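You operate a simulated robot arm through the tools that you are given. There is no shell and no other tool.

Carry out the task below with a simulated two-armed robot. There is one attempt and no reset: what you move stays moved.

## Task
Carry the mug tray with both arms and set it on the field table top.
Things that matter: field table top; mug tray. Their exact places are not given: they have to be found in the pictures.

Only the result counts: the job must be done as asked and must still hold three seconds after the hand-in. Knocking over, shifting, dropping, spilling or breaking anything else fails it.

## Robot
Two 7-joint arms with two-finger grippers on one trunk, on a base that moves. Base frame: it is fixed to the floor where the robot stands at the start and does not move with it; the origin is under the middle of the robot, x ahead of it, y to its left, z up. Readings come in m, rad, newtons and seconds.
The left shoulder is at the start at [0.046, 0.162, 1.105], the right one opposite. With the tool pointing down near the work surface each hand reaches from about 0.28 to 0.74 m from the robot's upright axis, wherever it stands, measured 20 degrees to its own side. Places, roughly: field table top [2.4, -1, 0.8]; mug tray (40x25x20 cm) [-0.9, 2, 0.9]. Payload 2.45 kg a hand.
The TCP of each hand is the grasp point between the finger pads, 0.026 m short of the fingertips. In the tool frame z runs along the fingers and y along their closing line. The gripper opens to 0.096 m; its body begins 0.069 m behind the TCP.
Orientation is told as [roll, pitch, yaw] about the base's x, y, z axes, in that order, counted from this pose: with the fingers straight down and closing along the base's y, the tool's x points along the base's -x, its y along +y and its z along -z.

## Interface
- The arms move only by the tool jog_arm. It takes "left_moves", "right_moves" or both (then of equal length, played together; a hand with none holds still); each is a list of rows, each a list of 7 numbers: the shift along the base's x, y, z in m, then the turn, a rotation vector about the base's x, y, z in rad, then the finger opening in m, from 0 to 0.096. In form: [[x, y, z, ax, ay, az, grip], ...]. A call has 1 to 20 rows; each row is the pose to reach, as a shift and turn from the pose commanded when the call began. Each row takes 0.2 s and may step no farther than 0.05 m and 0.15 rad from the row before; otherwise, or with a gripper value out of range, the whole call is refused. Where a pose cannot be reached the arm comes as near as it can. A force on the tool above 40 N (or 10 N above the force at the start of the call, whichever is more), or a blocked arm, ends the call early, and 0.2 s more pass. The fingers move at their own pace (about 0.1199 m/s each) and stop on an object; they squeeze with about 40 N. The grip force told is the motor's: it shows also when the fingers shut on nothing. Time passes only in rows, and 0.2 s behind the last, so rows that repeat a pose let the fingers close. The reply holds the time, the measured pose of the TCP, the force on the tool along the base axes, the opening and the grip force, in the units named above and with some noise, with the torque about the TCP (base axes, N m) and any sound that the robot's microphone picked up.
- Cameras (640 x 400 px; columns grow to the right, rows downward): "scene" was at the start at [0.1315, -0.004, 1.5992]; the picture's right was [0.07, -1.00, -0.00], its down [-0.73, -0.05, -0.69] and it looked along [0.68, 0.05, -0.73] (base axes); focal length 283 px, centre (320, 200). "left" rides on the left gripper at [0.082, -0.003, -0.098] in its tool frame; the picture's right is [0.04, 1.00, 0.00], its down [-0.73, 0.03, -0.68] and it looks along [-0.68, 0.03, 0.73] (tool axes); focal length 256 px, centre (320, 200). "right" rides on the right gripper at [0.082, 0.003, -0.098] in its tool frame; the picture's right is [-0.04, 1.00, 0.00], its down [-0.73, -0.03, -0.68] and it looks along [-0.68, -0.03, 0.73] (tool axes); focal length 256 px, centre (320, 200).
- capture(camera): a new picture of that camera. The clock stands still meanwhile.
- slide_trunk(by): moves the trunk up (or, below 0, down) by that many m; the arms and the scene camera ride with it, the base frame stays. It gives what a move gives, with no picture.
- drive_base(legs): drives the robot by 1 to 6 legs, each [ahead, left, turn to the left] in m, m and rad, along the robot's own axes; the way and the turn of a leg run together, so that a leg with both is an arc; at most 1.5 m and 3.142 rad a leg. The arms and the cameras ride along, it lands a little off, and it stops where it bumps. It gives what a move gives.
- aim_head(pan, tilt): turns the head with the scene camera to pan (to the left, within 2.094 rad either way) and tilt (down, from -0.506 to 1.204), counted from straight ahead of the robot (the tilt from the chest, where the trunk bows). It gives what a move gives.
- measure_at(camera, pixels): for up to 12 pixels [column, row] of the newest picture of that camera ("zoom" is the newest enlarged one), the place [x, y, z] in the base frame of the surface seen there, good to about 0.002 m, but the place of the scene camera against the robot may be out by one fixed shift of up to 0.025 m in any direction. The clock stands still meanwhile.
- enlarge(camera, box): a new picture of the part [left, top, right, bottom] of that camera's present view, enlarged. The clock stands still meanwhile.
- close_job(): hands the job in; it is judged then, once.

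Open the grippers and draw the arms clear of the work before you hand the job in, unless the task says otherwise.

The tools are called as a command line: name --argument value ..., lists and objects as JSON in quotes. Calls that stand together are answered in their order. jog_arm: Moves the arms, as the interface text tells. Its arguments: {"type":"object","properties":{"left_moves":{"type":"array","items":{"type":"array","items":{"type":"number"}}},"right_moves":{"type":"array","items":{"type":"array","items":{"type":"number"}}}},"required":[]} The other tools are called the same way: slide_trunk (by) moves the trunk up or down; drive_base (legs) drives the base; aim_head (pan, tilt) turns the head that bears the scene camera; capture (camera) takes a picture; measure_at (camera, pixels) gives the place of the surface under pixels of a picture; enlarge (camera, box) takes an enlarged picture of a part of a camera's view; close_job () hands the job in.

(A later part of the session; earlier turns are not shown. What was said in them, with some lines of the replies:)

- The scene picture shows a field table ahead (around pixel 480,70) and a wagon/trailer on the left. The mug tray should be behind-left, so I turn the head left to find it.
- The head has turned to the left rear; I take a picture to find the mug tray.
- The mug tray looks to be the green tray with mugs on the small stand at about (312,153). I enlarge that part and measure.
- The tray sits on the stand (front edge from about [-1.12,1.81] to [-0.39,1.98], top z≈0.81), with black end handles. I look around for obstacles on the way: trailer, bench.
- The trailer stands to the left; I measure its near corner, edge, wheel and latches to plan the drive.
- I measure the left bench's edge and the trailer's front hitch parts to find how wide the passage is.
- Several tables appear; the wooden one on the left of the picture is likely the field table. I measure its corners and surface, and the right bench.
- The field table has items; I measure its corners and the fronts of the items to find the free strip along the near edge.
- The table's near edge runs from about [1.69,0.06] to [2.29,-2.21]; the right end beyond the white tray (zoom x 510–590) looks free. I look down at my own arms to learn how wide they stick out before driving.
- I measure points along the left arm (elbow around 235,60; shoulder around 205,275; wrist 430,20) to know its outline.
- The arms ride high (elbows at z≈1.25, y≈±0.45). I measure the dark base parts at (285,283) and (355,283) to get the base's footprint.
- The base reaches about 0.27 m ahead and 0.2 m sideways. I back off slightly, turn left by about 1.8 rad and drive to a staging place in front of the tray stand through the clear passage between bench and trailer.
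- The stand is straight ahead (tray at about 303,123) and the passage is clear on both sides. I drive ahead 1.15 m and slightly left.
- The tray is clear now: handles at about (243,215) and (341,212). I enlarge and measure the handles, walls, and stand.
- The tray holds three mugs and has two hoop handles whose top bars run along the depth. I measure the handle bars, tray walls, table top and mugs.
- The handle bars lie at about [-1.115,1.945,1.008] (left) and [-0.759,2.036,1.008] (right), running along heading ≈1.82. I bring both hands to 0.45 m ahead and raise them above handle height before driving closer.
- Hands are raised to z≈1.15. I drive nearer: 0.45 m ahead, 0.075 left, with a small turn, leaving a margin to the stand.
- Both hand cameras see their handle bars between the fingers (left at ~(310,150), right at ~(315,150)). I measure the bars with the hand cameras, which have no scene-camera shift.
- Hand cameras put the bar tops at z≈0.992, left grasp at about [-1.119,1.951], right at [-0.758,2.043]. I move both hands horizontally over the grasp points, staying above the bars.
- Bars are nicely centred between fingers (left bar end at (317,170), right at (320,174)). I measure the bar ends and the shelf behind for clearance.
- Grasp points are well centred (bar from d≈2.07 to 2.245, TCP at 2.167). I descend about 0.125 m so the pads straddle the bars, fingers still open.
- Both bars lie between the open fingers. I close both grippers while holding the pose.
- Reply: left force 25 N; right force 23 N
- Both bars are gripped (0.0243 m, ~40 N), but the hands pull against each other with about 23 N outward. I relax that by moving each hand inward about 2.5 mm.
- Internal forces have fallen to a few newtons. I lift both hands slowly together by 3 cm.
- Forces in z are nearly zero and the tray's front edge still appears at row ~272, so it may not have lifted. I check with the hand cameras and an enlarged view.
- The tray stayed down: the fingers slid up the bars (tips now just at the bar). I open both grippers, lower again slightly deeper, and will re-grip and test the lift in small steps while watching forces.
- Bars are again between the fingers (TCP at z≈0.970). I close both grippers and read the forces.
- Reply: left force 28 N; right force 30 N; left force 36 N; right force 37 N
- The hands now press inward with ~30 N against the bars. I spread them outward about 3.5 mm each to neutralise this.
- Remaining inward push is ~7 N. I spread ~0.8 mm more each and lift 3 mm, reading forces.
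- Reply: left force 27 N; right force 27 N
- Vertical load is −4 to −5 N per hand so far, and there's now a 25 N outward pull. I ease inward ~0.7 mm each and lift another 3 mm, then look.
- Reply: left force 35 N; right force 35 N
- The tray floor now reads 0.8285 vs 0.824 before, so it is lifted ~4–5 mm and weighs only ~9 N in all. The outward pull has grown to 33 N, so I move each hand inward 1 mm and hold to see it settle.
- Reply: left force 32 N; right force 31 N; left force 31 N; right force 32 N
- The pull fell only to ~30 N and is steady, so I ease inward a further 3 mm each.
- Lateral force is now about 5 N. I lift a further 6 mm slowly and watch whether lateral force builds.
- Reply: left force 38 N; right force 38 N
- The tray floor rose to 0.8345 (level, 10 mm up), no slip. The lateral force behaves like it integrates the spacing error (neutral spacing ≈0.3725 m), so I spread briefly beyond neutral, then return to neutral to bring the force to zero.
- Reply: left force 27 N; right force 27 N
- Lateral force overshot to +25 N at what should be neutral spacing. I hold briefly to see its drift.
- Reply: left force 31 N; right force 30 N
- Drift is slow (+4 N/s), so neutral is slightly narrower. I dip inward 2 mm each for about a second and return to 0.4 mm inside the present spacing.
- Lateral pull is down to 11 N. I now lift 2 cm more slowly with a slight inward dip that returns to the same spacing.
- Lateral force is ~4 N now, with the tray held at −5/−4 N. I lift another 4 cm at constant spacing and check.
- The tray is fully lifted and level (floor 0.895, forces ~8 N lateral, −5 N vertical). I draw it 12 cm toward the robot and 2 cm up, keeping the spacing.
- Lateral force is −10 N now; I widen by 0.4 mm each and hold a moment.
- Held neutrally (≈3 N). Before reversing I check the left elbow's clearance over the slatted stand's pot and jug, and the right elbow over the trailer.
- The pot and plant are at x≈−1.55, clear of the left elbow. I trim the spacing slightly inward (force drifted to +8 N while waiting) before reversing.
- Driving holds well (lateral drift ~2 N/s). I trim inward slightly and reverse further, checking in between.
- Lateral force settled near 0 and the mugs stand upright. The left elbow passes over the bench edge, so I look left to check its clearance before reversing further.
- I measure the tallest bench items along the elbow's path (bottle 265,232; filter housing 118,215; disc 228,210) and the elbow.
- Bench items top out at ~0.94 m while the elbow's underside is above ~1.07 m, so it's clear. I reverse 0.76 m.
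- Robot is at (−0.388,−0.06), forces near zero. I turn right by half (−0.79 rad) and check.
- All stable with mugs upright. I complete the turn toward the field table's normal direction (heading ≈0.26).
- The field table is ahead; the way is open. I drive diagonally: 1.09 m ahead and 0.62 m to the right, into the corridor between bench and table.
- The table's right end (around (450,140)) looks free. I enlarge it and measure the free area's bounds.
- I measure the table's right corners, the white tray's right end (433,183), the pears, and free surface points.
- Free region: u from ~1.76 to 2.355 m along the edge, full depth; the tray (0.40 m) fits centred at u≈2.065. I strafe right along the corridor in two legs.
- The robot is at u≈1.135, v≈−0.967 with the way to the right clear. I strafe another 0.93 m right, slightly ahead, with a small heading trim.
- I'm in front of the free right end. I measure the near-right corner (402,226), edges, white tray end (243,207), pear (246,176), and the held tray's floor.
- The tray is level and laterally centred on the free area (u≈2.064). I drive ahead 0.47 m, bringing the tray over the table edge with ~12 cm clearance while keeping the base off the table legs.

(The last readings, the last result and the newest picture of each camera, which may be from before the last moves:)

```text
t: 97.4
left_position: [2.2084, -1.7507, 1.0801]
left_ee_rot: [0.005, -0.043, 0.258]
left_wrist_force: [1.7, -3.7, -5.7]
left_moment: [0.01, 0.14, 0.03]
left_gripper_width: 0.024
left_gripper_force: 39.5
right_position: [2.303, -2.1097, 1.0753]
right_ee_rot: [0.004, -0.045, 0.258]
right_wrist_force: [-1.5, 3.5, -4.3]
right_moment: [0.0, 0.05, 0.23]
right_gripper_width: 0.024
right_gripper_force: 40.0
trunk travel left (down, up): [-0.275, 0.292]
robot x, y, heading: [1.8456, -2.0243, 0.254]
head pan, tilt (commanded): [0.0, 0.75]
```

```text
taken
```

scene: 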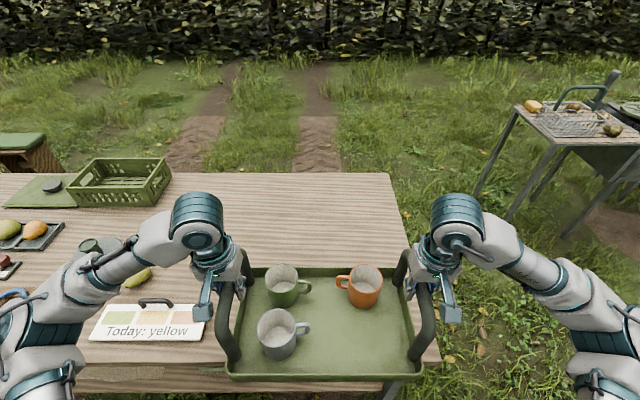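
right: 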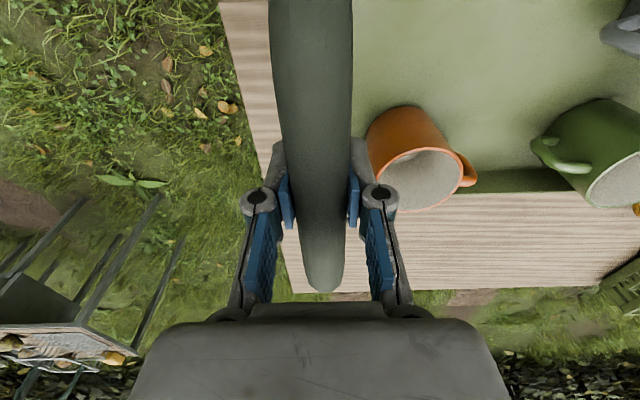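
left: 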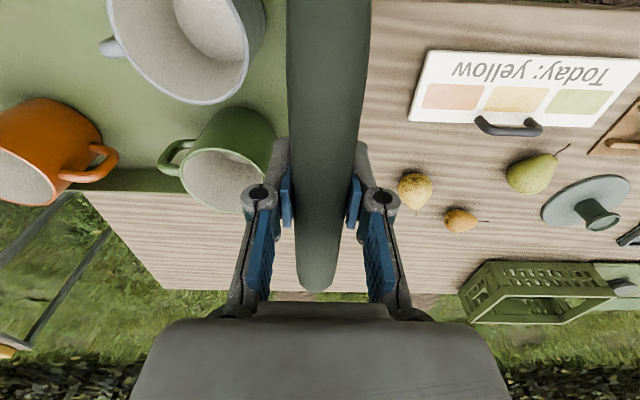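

I measure the table's right edge, far edge and the white tray/pear positions with the hand cameras for accurate placement.

measure_at --camera "right" --pixels '[[232, 40], [250, 110], [262, 150], [450, 280], [420, 240], [560, 260], [235, 15]]'

measure_at --camera "left" --pixels '[[412, 120], [425, 55], [400, 195], [390, 20], [420, 10], [200, 270], [415, 190], [390, 100]]'

measure_at --camera "scene" --pixels '[[440, 362], [436, 345], [400, 210], [388, 176], [207, 335], [205, 308], [200, 360], [320, 345], [320, 290], [250, 345], [400, 345], [320, 230]]'

```text
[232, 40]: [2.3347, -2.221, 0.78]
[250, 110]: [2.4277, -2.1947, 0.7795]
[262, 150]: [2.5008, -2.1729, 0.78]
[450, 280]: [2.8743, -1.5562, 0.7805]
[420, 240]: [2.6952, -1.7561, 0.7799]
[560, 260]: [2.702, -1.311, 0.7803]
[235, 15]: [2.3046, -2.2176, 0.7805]
```

```text
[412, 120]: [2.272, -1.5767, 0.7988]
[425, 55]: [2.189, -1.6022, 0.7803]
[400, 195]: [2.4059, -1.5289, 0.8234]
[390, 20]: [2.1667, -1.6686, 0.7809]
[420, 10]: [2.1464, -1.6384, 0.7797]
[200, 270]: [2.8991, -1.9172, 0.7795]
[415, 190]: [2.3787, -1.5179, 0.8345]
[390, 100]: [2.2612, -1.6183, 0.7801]
```

```text
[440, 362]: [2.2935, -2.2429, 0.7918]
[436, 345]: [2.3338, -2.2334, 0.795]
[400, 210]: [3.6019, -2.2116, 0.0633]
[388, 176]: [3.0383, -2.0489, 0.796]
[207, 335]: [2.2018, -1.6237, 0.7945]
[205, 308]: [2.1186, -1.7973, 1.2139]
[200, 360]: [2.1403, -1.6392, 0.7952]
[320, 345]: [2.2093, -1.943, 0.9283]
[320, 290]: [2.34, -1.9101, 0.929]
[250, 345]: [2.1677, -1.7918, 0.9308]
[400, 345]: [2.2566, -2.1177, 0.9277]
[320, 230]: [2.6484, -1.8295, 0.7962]
```

The hand cameras put the table top at z=0.780. The tray centre is at v≈0.05, so I extend both arms 0.15 m forward together, lowering the left by 4 mm to level the tray.

jog_arm --left_moves '[[0.0058, 0.0016, -0.0003, 0, 0, 0, 0], [0.0174, 0.0048, -0.0006, 0, 0, 0, 0], [0.0308, 0.0085, -0.001, 0, 0, 0, 0], [0.0443, 0.0123, -0.0014, 0, 0, 0, 0], [0.0578, 0.016, -0.0018, 0, 0, 0, 0], [0.0713, 0.0197, -0.0022, 0, 0, 0, 0], [0.0848, 0.0235, -0.0026, 0, 0, 0, 0], [0.0983, 0.0272, -0.003, 0, 0, 0, 0], [0.1118, 0.0309, -0.0034, 0, 0, 0, 0], [0.1253, 0.0347, -0.0038, 0, 0, 0, 0], [0.1369, 0.0379, -0.004, 0, 0, 0, 0], [0.1446, 0.04, -0.004, 0, 0, 0, 0], [0.1446, 0.04, -0.004, 0, 0, 0, 0]]' --right_moves '[[0.0058, 0.0016, 0, 0, 0, 0, 0], [0.0174, 0.0048, 0, 0, 0, 0, 0], [0.0308, 0.0085, 0, 0, 0, 0, 0], [0.0443, 0.0123, 0, 0, 0, 0, 0], [0.0578, 0.016, 0, 0, 0, 0, 0], [0.0713, 0.0197, 0, 0, 0, 0, 0], [0.0848, 0.0235, 0, 0, 0, 0, 0], [0.0983, 0.0272, 0, 0, 0, 0, 0], [0.1118, 0.0309, 0, 0, 0, 0, 0], [0.1253, 0.0347, 0, 0, 0, 0, 0], [0.1369, 0.0379, 0, 0, 0, 0, 0], [0.1446, 0.04, 0, 0, 0, 0, 0], [0.1446, 0.04, 0, 0, 0, 0, 0]]'

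capture --camera "scene"

```text
t: 100.2
left_position: [2.348, -1.7107, 1.0787]
left_ee_rot: [0.005, -0.048, 0.259]
left_wrist_force: [1.8, 1.8, -3.5]
left_moment: [-0.15, -0.01, 0.11]
left_gripper_width: 0.0238
left_gripper_force: 40.0
right_position: [2.4439, -2.0704, 1.0761]
right_ee_rot: [0.002, -0.047, 0.254]
right_wrist_force: [-1.4, -1.2, -4.9]
right_moment: [-0.21, 0.12, 0.26]
right_gripper_width: 0.0239
right_gripper_force: 39.7
trunk travel left (down, up): [-0.275, 0.292]
robot x, y, heading: [1.849, -2.0244, 0.255]
head pan, tilt (commanded): [0.0, 0.75]
```

```text
taken
```

scene: 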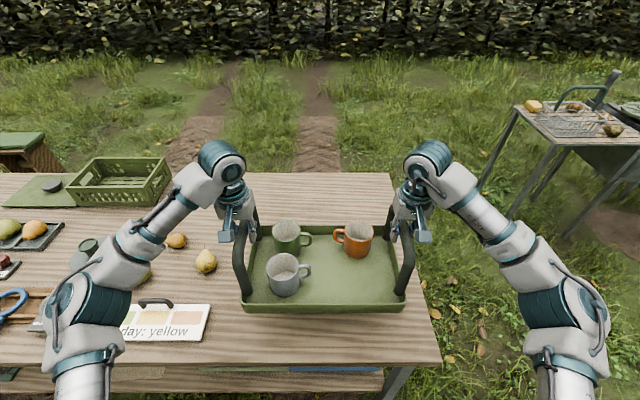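

The tray is over the free area with low forces. I measure its floor at several points for levelness and check its footprint against the table.

measure_at --camera "scene" --pixels '[[270, 300], [390, 300], [320, 300], [325, 260], [325, 245], [380, 270], [245, 310], [405, 310], [322, 312], [320, 365], [440, 362], [208, 306]]'

```text
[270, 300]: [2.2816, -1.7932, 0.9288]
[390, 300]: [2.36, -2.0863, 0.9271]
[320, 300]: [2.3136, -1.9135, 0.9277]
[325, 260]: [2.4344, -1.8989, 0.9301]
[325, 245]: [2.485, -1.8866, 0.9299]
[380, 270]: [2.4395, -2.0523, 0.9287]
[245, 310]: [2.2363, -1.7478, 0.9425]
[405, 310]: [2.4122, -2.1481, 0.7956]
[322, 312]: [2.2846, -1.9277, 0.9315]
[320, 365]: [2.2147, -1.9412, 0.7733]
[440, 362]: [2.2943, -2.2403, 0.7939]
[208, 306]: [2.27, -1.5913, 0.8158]
```

Far side is ~2 mm high and left ~2 mm high; about 12.4 cm remain to the table. I descend 10.5 cm smoothly with tiny level corrections.

jog_arm --left_moves '[[0, 0, -0.004, 0, 0, 0, 0], [0, 0, -0.012, -0.0005, 0.002, 0, 0], [0, 0, -0.022, -0.001, 0.004, 0, 0], [0, 0, -0.033, -0.0015, 0.006, 0, 0], [0, 0, -0.044, -0.002, 0.008, 0, 0], [0, 0, -0.055, -0.0025, 0.01, 0, 0], [0, 0, -0.066, -0.003, 0.0115, 0, 0], [0, 0, -0.077, -0.0035, 0.0125, 0, 0], [0, 0, -0.088, -0.0035, 0.0125, 0, 0], [0, 0, -0.098, -0.0035, 0.0125, 0, 0], [0, 0, -0.1045, -0.0035, 0.0125, 0, 0], [0, 0, -0.1065, -0.0035, 0.0125, 0, 0], [0, 0, -0.1065, -0.0035, 0.0125, 0, 0]]' --right_moves '[[0, 0, -0.004, 0, 0, 0, 0], [0, 0, -0.012, -0.0005, 0.002, 0, 0], [0, 0, -0.022, -0.001, 0.004, 0, 0], [0, 0, -0.033, -0.0015, 0.006, 0, 0], [0, 0, -0.044, -0.002, 0.008, 0, 0], [0, 0, -0.055, -0.0025, 0.01, 0, 0], [0, 0, -0.066, -0.003, 0.0115, 0, 0], [0, 0, -0.077, -0.0035, 0.0125, 0, 0], [0, 0, -0.088, -0.0035, 0.0125, 0, 0], [0, 0, -0.098, -0.0035, 0.0125, 0, 0], [0, 0, -0.1035, -0.0035, 0.0125, 0, 0], [0, 0, -0.105, -0.0035, 0.0125, 0, 0], [0, 0, -0.105, -0.0035, 0.0125, 0, 0]]'

capture --camera "scene"

measure_at --camera "scene" --pixels '[[280, 310], [380, 310], [320, 310], [325, 270], [335, 260], [375, 285], [360, 290], [322, 330], [320, 365]]'

```text
t: 103.0
left_position: [2.3485, -1.7095, 0.971]
left_ee_rot: [0.002, -0.031, 0.257]
left_wrist_force: [-0.1, 0.8, -2.3]
left_moment: [-0.27, -0.21, -0.04]
left_gripper_width: 0.0238
left_gripper_force: 40.2
right_position: [2.4432, -2.07, 0.9721]
right_ee_rot: [0.003, -0.034, 0.255]
right_wrist_force: [0.5, -0.5, -5.8]
right_moment: [-0.32, 0.25, 0.05]
right_gripper_width: 0.0236
right_gripper_force: 39.7
trunk travel left (down, up): [-0.275, 0.292]
robot x, y, heading: [1.8494, -2.0254, 0.257]
head pan, tilt (commanded): [0.0, 0.75]
```

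```text
taken
```

scene: 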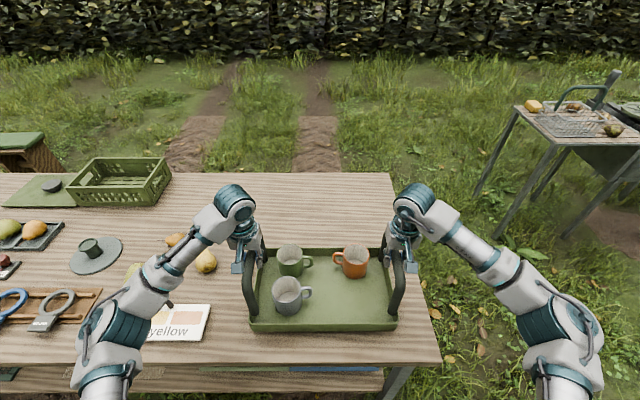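

```text
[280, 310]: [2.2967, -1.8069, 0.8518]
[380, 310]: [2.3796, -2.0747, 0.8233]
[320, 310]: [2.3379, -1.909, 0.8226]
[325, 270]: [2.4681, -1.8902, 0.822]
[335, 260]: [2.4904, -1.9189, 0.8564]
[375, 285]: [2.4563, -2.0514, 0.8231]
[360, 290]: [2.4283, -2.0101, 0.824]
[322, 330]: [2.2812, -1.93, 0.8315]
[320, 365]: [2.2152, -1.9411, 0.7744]
```

The tray floor is ~18 mm above its resting height and level. I lower 14 mm more, then check forces.

jog_arm --left_moves '[[0, 0, -0.004, 0, 0, 0, 0], [0, 0, -0.008, 0, 0, 0, 0], [0, 0, -0.012, 0, 0, 0, 0], [0, 0, -0.0135, 0, 0, 0, 0], [0, 0, -0.0135, 0, 0, 0, 0]]' --right_moves '[[0, 0, -0.004, 0, 0, 0, 0], [0, 0, -0.008, 0, 0, 0, 0], [0, 0, -0.012, 0, 0, 0, 0], [0, 0, -0.0145, 0, 0, 0, 0], [0, 0, -0.0145, 0, 0, 0, 0]]'

jog_arm --left_moves '[[0, 0, -0.001, 0, 0, 0, 0], [0, 0, -0.002, 0, 0, 0, 0], [0, 0, -0.002, 0, 0, 0, 0]]' --right_moves '[[0, 0, -0.001, 0, 0, 0, 0], [0, 0, -0.002, 0, 0, 0, 0], [0, 0, -0.002, 0, 0, 0, 0]]'

```text
t: 104.2
left_position: [2.3486, -1.7102, 0.9558]
left_ee_rot: [0.007, -0.034, 0.261]
left_wrist_force: [-1.9, 8.1, -6.0]
left_moment: [0.08, 0.2, -0.02]
left_gripper_width: 0.0236
left_gripper_force: 40.7
right_position: [2.4433, -2.0694, 0.9575]
right_ee_rot: [0.003, -0.034, 0.255]
right_wrist_force: [1.9, -9.5, -3.8]
right_moment: [0.17, 0.06, 0.18]
right_gripper_width: 0.0238
right_gripper_force: 40.2
trunk travel left (down, up): [-0.275, 0.292]
robot x, y, heading: [1.8485, -2.0283, 0.259]
head pan, tilt (commanded): [0.0, 0.75]
```

```text
t: 105.0
left_position: [2.3487, -1.7108, 0.9544]
left_ee_rot: [0.004, -0.033, 0.258]
left_wrist_force: [-1.7, 8.4, -5.2]
left_moment: [0.0, 0.28, 0.11]
left_gripper_width: 0.0235
left_gripper_force: 40.0
right_position: [2.4434, -2.0699, 0.956]
right_ee_rot: [0.001, -0.034, 0.257]
right_wrist_force: [1.5, -8.5, -3.6]
right_moment: [0.25, 0.06, 0.16]
right_gripper_width: 0.0236
right_gripper_force: 39.6
trunk travel left (down, up): [-0.275, 0.292]
robot x, y, heading: [1.846, -2.0265, 0.252]
head pan, tilt (commanded): [0.0, 0.75]
```

Still hanging (−5/−4 N vertical, ~8 N lateral). I keep lowering in 2 mm steps until the vertical load vanishes.

jog_arm --left_moves '[[0, 0, -0.001, 0, 0, 0, 0], [0, 0, -0.002, 0, 0, 0, 0], [0, 0, -0.002, 0, 0, 0, 0]]' --right_moves '[[0, 0, -0.001, 0, 0, 0, 0], [0, 0, -0.002, 0, 0, 0, 0], [0, 0, -0.002, 0, 0, 0, 0]]'

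jog_arm --left_moves '[[0, 0, -0.001, 0, 0, 0, 0], [0, 0, -0.0015, 0, 0, 0, 0], [0, 0, -0.0015, 0, 0, 0, 0]]' --right_moves '[[0, 0, -0.001, 0, 0, 0, 0], [0, 0, -0.0015, 0, 0, 0, 0], [0, 0, -0.0015, 0, 0, 0, 0]]'

```text
t: 105.8
left_position: [2.3478, -1.7091, 0.9529]
left_ee_rot: [0.001, -0.034, 0.257]
left_wrist_force: [-0.4, 7.9, -5.2]
left_moment: [-0.16, 0.0, 0.03]
left_gripper_width: 0.0237
left_gripper_force: 40.1
right_position: [2.443, -2.0704, 0.9532]
right_ee_rot: [0.003, -0.031, 0.255]
right_wrist_force: [0.9, -7.8, -3.7]
right_moment: [0.01, 0.13, 0.18]
right_gripper_width: 0.0235
right_gripper_force: 40.1
trunk travel left (down, up): [-0.275, 0.292]
robot x, y, heading: [1.8461, -2.0237, 0.257]
head pan, tilt (commanded): [0.0, 0.75]
```

```text
t: 106.6
left_position: [2.3482, -1.7092, 0.9527]
left_ee_rot: [0.003, -0.036, 0.258]
left_wrist_force: [-2.7, 7.1, 3.1]
left_moment: [-0.07, -0.26, -0.05]
left_gripper_width: 0.0238
left_gripper_force: 40.1
right_position: [2.4441, -2.0696, 0.954]
right_ee_rot: [0.003, -0.034, 0.257]
right_wrist_force: [1.0, -5.0, -5.9]
right_moment: [0.06, -0.22, 0.1]
right_gripper_width: 0.0235
right_gripper_force: 40.4
trunk travel left (down, up): [-0.275, 0.292]
robot x, y, heading: [1.8461, -2.0237, 0.254]
head pan, tilt (commanded): [0.0, 0.75]
```

The left side has touched (+3 N) while the right still hangs (−6 N). I lower the right by 2 mm and the left by 0.3 mm.

jog_arm --left_moves '[[0, 0, 0, 0, 0, 0, 0], [0, 0, -0.0003, 0, 0, 0, 0], [0, 0, -0.0003, 0, 0, 0, 0]]' --right_moves '[[0, 0, -0.001, 0, 0, 0, 0], [0, 0, -0.0018, 0, 0, 0, 0], [0, 0, -0.0018, 0, 0, 0, 0]]'

capture --camera "scene"

measure_at --camera "scene" --pixels '[[265, 318], [385, 318], [330, 315], [330, 275], [370, 290], [360, 300], [340, 255]]'

```text
t: 107.4
left_position: [2.3494, -1.7109, 0.9511]
left_ee_rot: [0.004, -0.034, 0.258]
left_wrist_force: [1.4, 6.7, 1.8]
left_moment: [0.19, -0.65, 0.08]
left_gripper_width: 0.0238
left_gripper_force: 39.8
right_position: [2.4437, -2.0705, 0.9522]
right_ee_rot: [0.006, -0.034, 0.255]
right_wrist_force: [-1.0, -8.9, 1.0]
right_moment: [0.3, -0.54, 0.15]
right_gripper_width: 0.0238
right_gripper_force: 39.8
trunk travel left (down, up): [-0.275, 0.292]
robot x, y, heading: [1.8456, -2.0272, 0.254]
head pan, tilt (commanded): [0.0, 0.75]
```

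```text
taken
```

scene: 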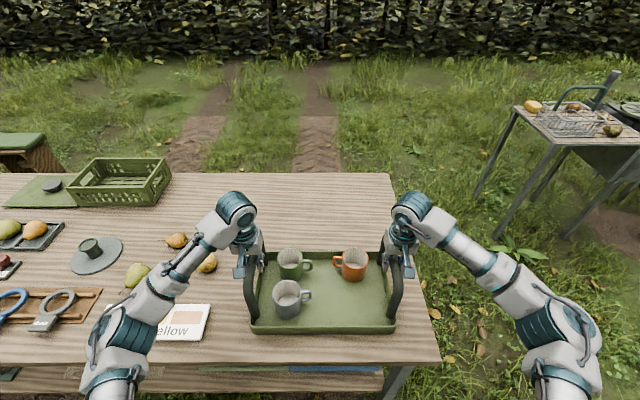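

```text
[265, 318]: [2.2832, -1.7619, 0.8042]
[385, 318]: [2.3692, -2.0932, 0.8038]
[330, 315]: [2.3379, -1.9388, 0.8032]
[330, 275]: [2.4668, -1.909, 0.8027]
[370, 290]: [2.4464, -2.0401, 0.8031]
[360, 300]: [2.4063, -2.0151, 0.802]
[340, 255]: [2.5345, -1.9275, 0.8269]
```

The tray floor is at 0.803 everywhere (resting on the table) and both vertical forces are ~+1–2 N. I open both grippers in place.

jog_arm --left_moves '[[0, 0, 0, 0, 0, 0, 0.03], [0, 0, 0, 0, 0, 0, 0.05], [0, 0, 0, 0, 0, 0, 0.08], [0, 0, 0, 0, 0, 0, 0.09], [0, 0, 0, 0, 0, 0, 0.09]]' --right_moves '[[0, 0, 0, 0, 0, 0, 0.03], [0, 0, 0, 0, 0, 0, 0.05], [0, 0, 0, 0, 0, 0, 0.08], [0, 0, 0, 0, 0, 0, 0.09], [0, 0, 0, 0, 0, 0, 0.09]]'

capture --camera "left"

capture --camera "right"

```text
t: 108.6
left_position: [2.3496, -1.7101, 0.9501]
left_ee_rot: [0.005, -0.035, 0.258]
left_wrist_force: [0.1, -0.1, 1.0]
left_moment: [0.01, 0.0, 0.0]
left_gripper_width: 0.09
left_gripper_force: 0.0
right_position: [2.4442, -2.0695, 0.9513]
right_ee_rot: [0.005, -0.035, 0.257]
right_wrist_force: [0.6, -0.1, 0.4]
right_moment: [-0.01, 0.01, 0.0]
right_gripper_width: 0.0899
right_gripper_force: 0.0
trunk travel left (down, up): [-0.275, 0.292]
robot x, y, heading: [1.8449, -2.0235, 0.256]
head pan, tilt (commanded): [0.0, 0.75]
```

```text
taken
```

left: 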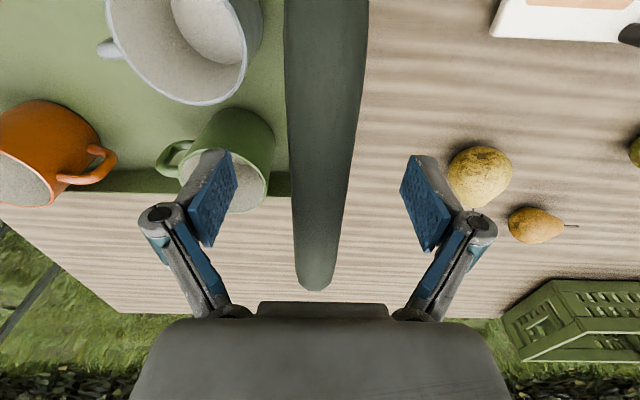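

```text
taken
```

right: 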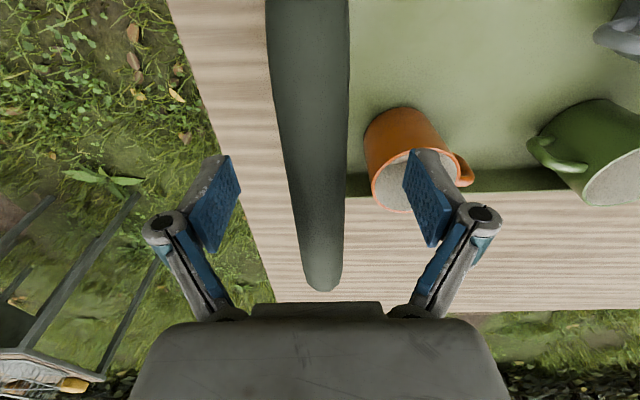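

Both fingers are clear of the bars. I raise both hands straight up by 0.14 m.

jog_arm --left_moves '[[0, 0, 0.01, 0, 0, 0, 0.09], [0, 0, 0.03, 0, 0, 0, 0.09], [0, 0, 0.055, 0, 0, 0, 0.09], [0, 0, 0.08, 0, 0, 0, 0.09], [0, 0, 0.11, 0, 0, 0, 0.09], [0, 0, 0.14, 0, 0, 0, 0.09], [0, 0, 0.14, 0, 0, 0, 0.09]]' --right_moves '[[0, 0, 0.01, 0, 0, 0, 0.09], [0, 0, 0.03, 0, 0, 0, 0.09], [0, 0, 0.055, 0, 0, 0, 0.09], [0, 0, 0.08, 0, 0, 0, 0.09], [0, 0, 0.11, 0, 0, 0, 0.09], [0, 0, 0.14, 0, 0, 0, 0.09], [0, 0, 0.14, 0, 0, 0, 0.09]]'

capture --camera "scene"

```text
t: 110.2
left_position: [2.348, -1.7107, 1.0898]
left_ee_rot: [0.003, -0.033, 0.258]
left_wrist_force: [-0.7, -0.2, -0.4]
left_moment: [-0.01, 0.04, -0.01]
left_gripper_width: 0.0897
left_gripper_force: 0.0
right_position: [2.4446, -2.0685, 1.0905]
right_ee_rot: [0.002, -0.034, 0.256]
right_wrist_force: [0.2, -0.2, -0.7]
right_moment: [-0.02, -0.01, -0.02]
right_gripper_width: 0.0901
right_gripper_force: 0.0
trunk travel left (down, up): [-0.275, 0.292]
robot x, y, heading: [1.8472, -2.028, 0.253]
head pan, tilt (commanded): [0.0, 0.75]
```

```text
taken
```

scene: 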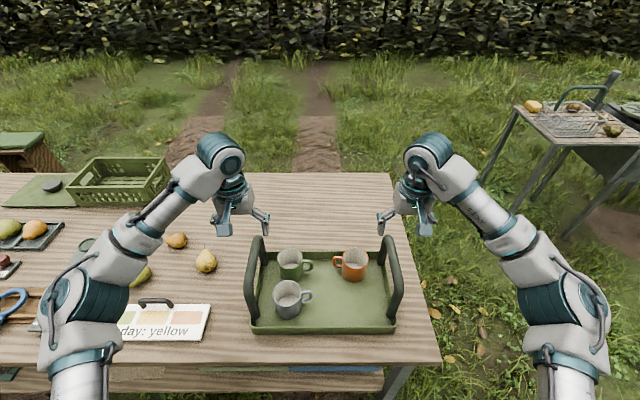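

The tray stands on the table with all three mugs upright, hands are above it. I reverse the base 0.45 m to draw the arms clear of the table.

drive_base --legs '[[-0.45, 0, 0]]'

capture --camera "scene"

```text
t: 112.9
left_position: [1.9076, -1.8228, 1.0907]
left_ee_rot: [0.003, -0.034, 0.268]
left_wrist_force: [0.2, -0.7, 0.8]
left_moment: [0.02, -0.02, -0.03]
left_gripper_width: 0.09
left_gripper_force: 0.1
right_position: [2.0064, -2.1789, 1.0904]
right_ee_rot: [0.003, -0.034, 0.266]
right_wrist_force: [-0.4, 0.1, 0.8]
right_moment: [0.0, 0.02, -0.02]
right_gripper_width: 0.0899
right_gripper_force: 0.0
trunk travel left (down, up): [-0.275, 0.292]
robot x, y, heading: [1.4106, -2.1443, 0.265]
head pan, tilt (commanded): [0.0, 0.75]
```

```text
taken
```

scene: 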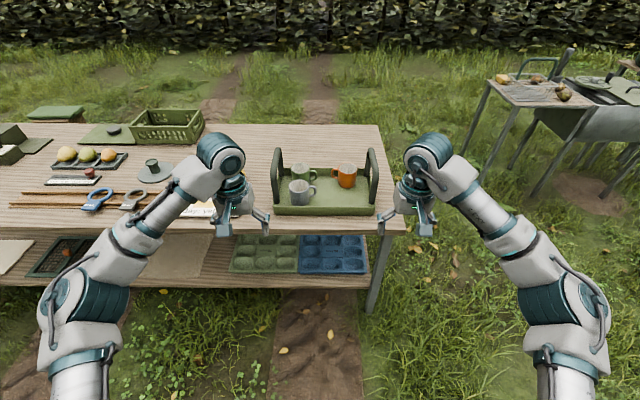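

The arms are clear of the table; I check the tray once more in an enlarged view before handing in.

enlarge --camera "scene" --box '[230, 120, 430, 250]'

measure_at --camera "scene" --pixels '[[325, 200], [335, 190], [325, 212], [325, 222], [395, 210]]'

```text
3.08 times, centred on (330, 185) of scene
```

zoom: 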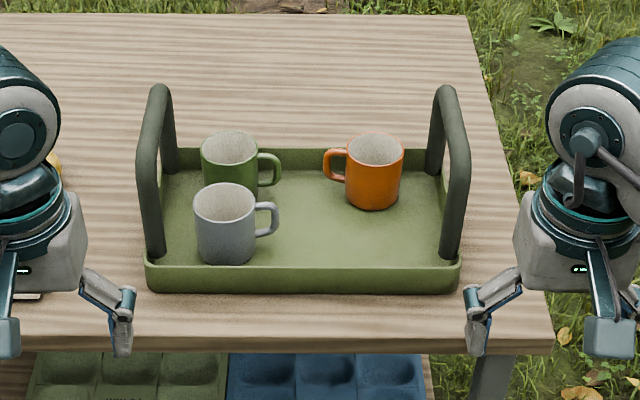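

```text
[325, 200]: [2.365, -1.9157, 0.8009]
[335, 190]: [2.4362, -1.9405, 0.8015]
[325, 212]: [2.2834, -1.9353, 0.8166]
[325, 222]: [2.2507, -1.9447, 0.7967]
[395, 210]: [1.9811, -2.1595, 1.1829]
```

The tray rests flat on the field table top (floor z≈0.801) with the three mugs upright; the grippers are open and away from it. I hand the job in.

close_job

```text
The job is handed in.
```

The mug tray is on the field table top, near the right-hand end. It rests flat with all three mugs upright, and its near edge is about 7 cm inside the table edge. I have handed the job in; I haven't seen the judge's result.

- **Lift:** On the first lift both grippers slid up the handle bars and the tray stayed on its stand. I re-gripped, and it carried level after that.
- **Other objects:** No call stopped early, and nothing else looked moved in the pictures.
- **Finish:** Both grippers are open and the arms are drawn back clear of the table.
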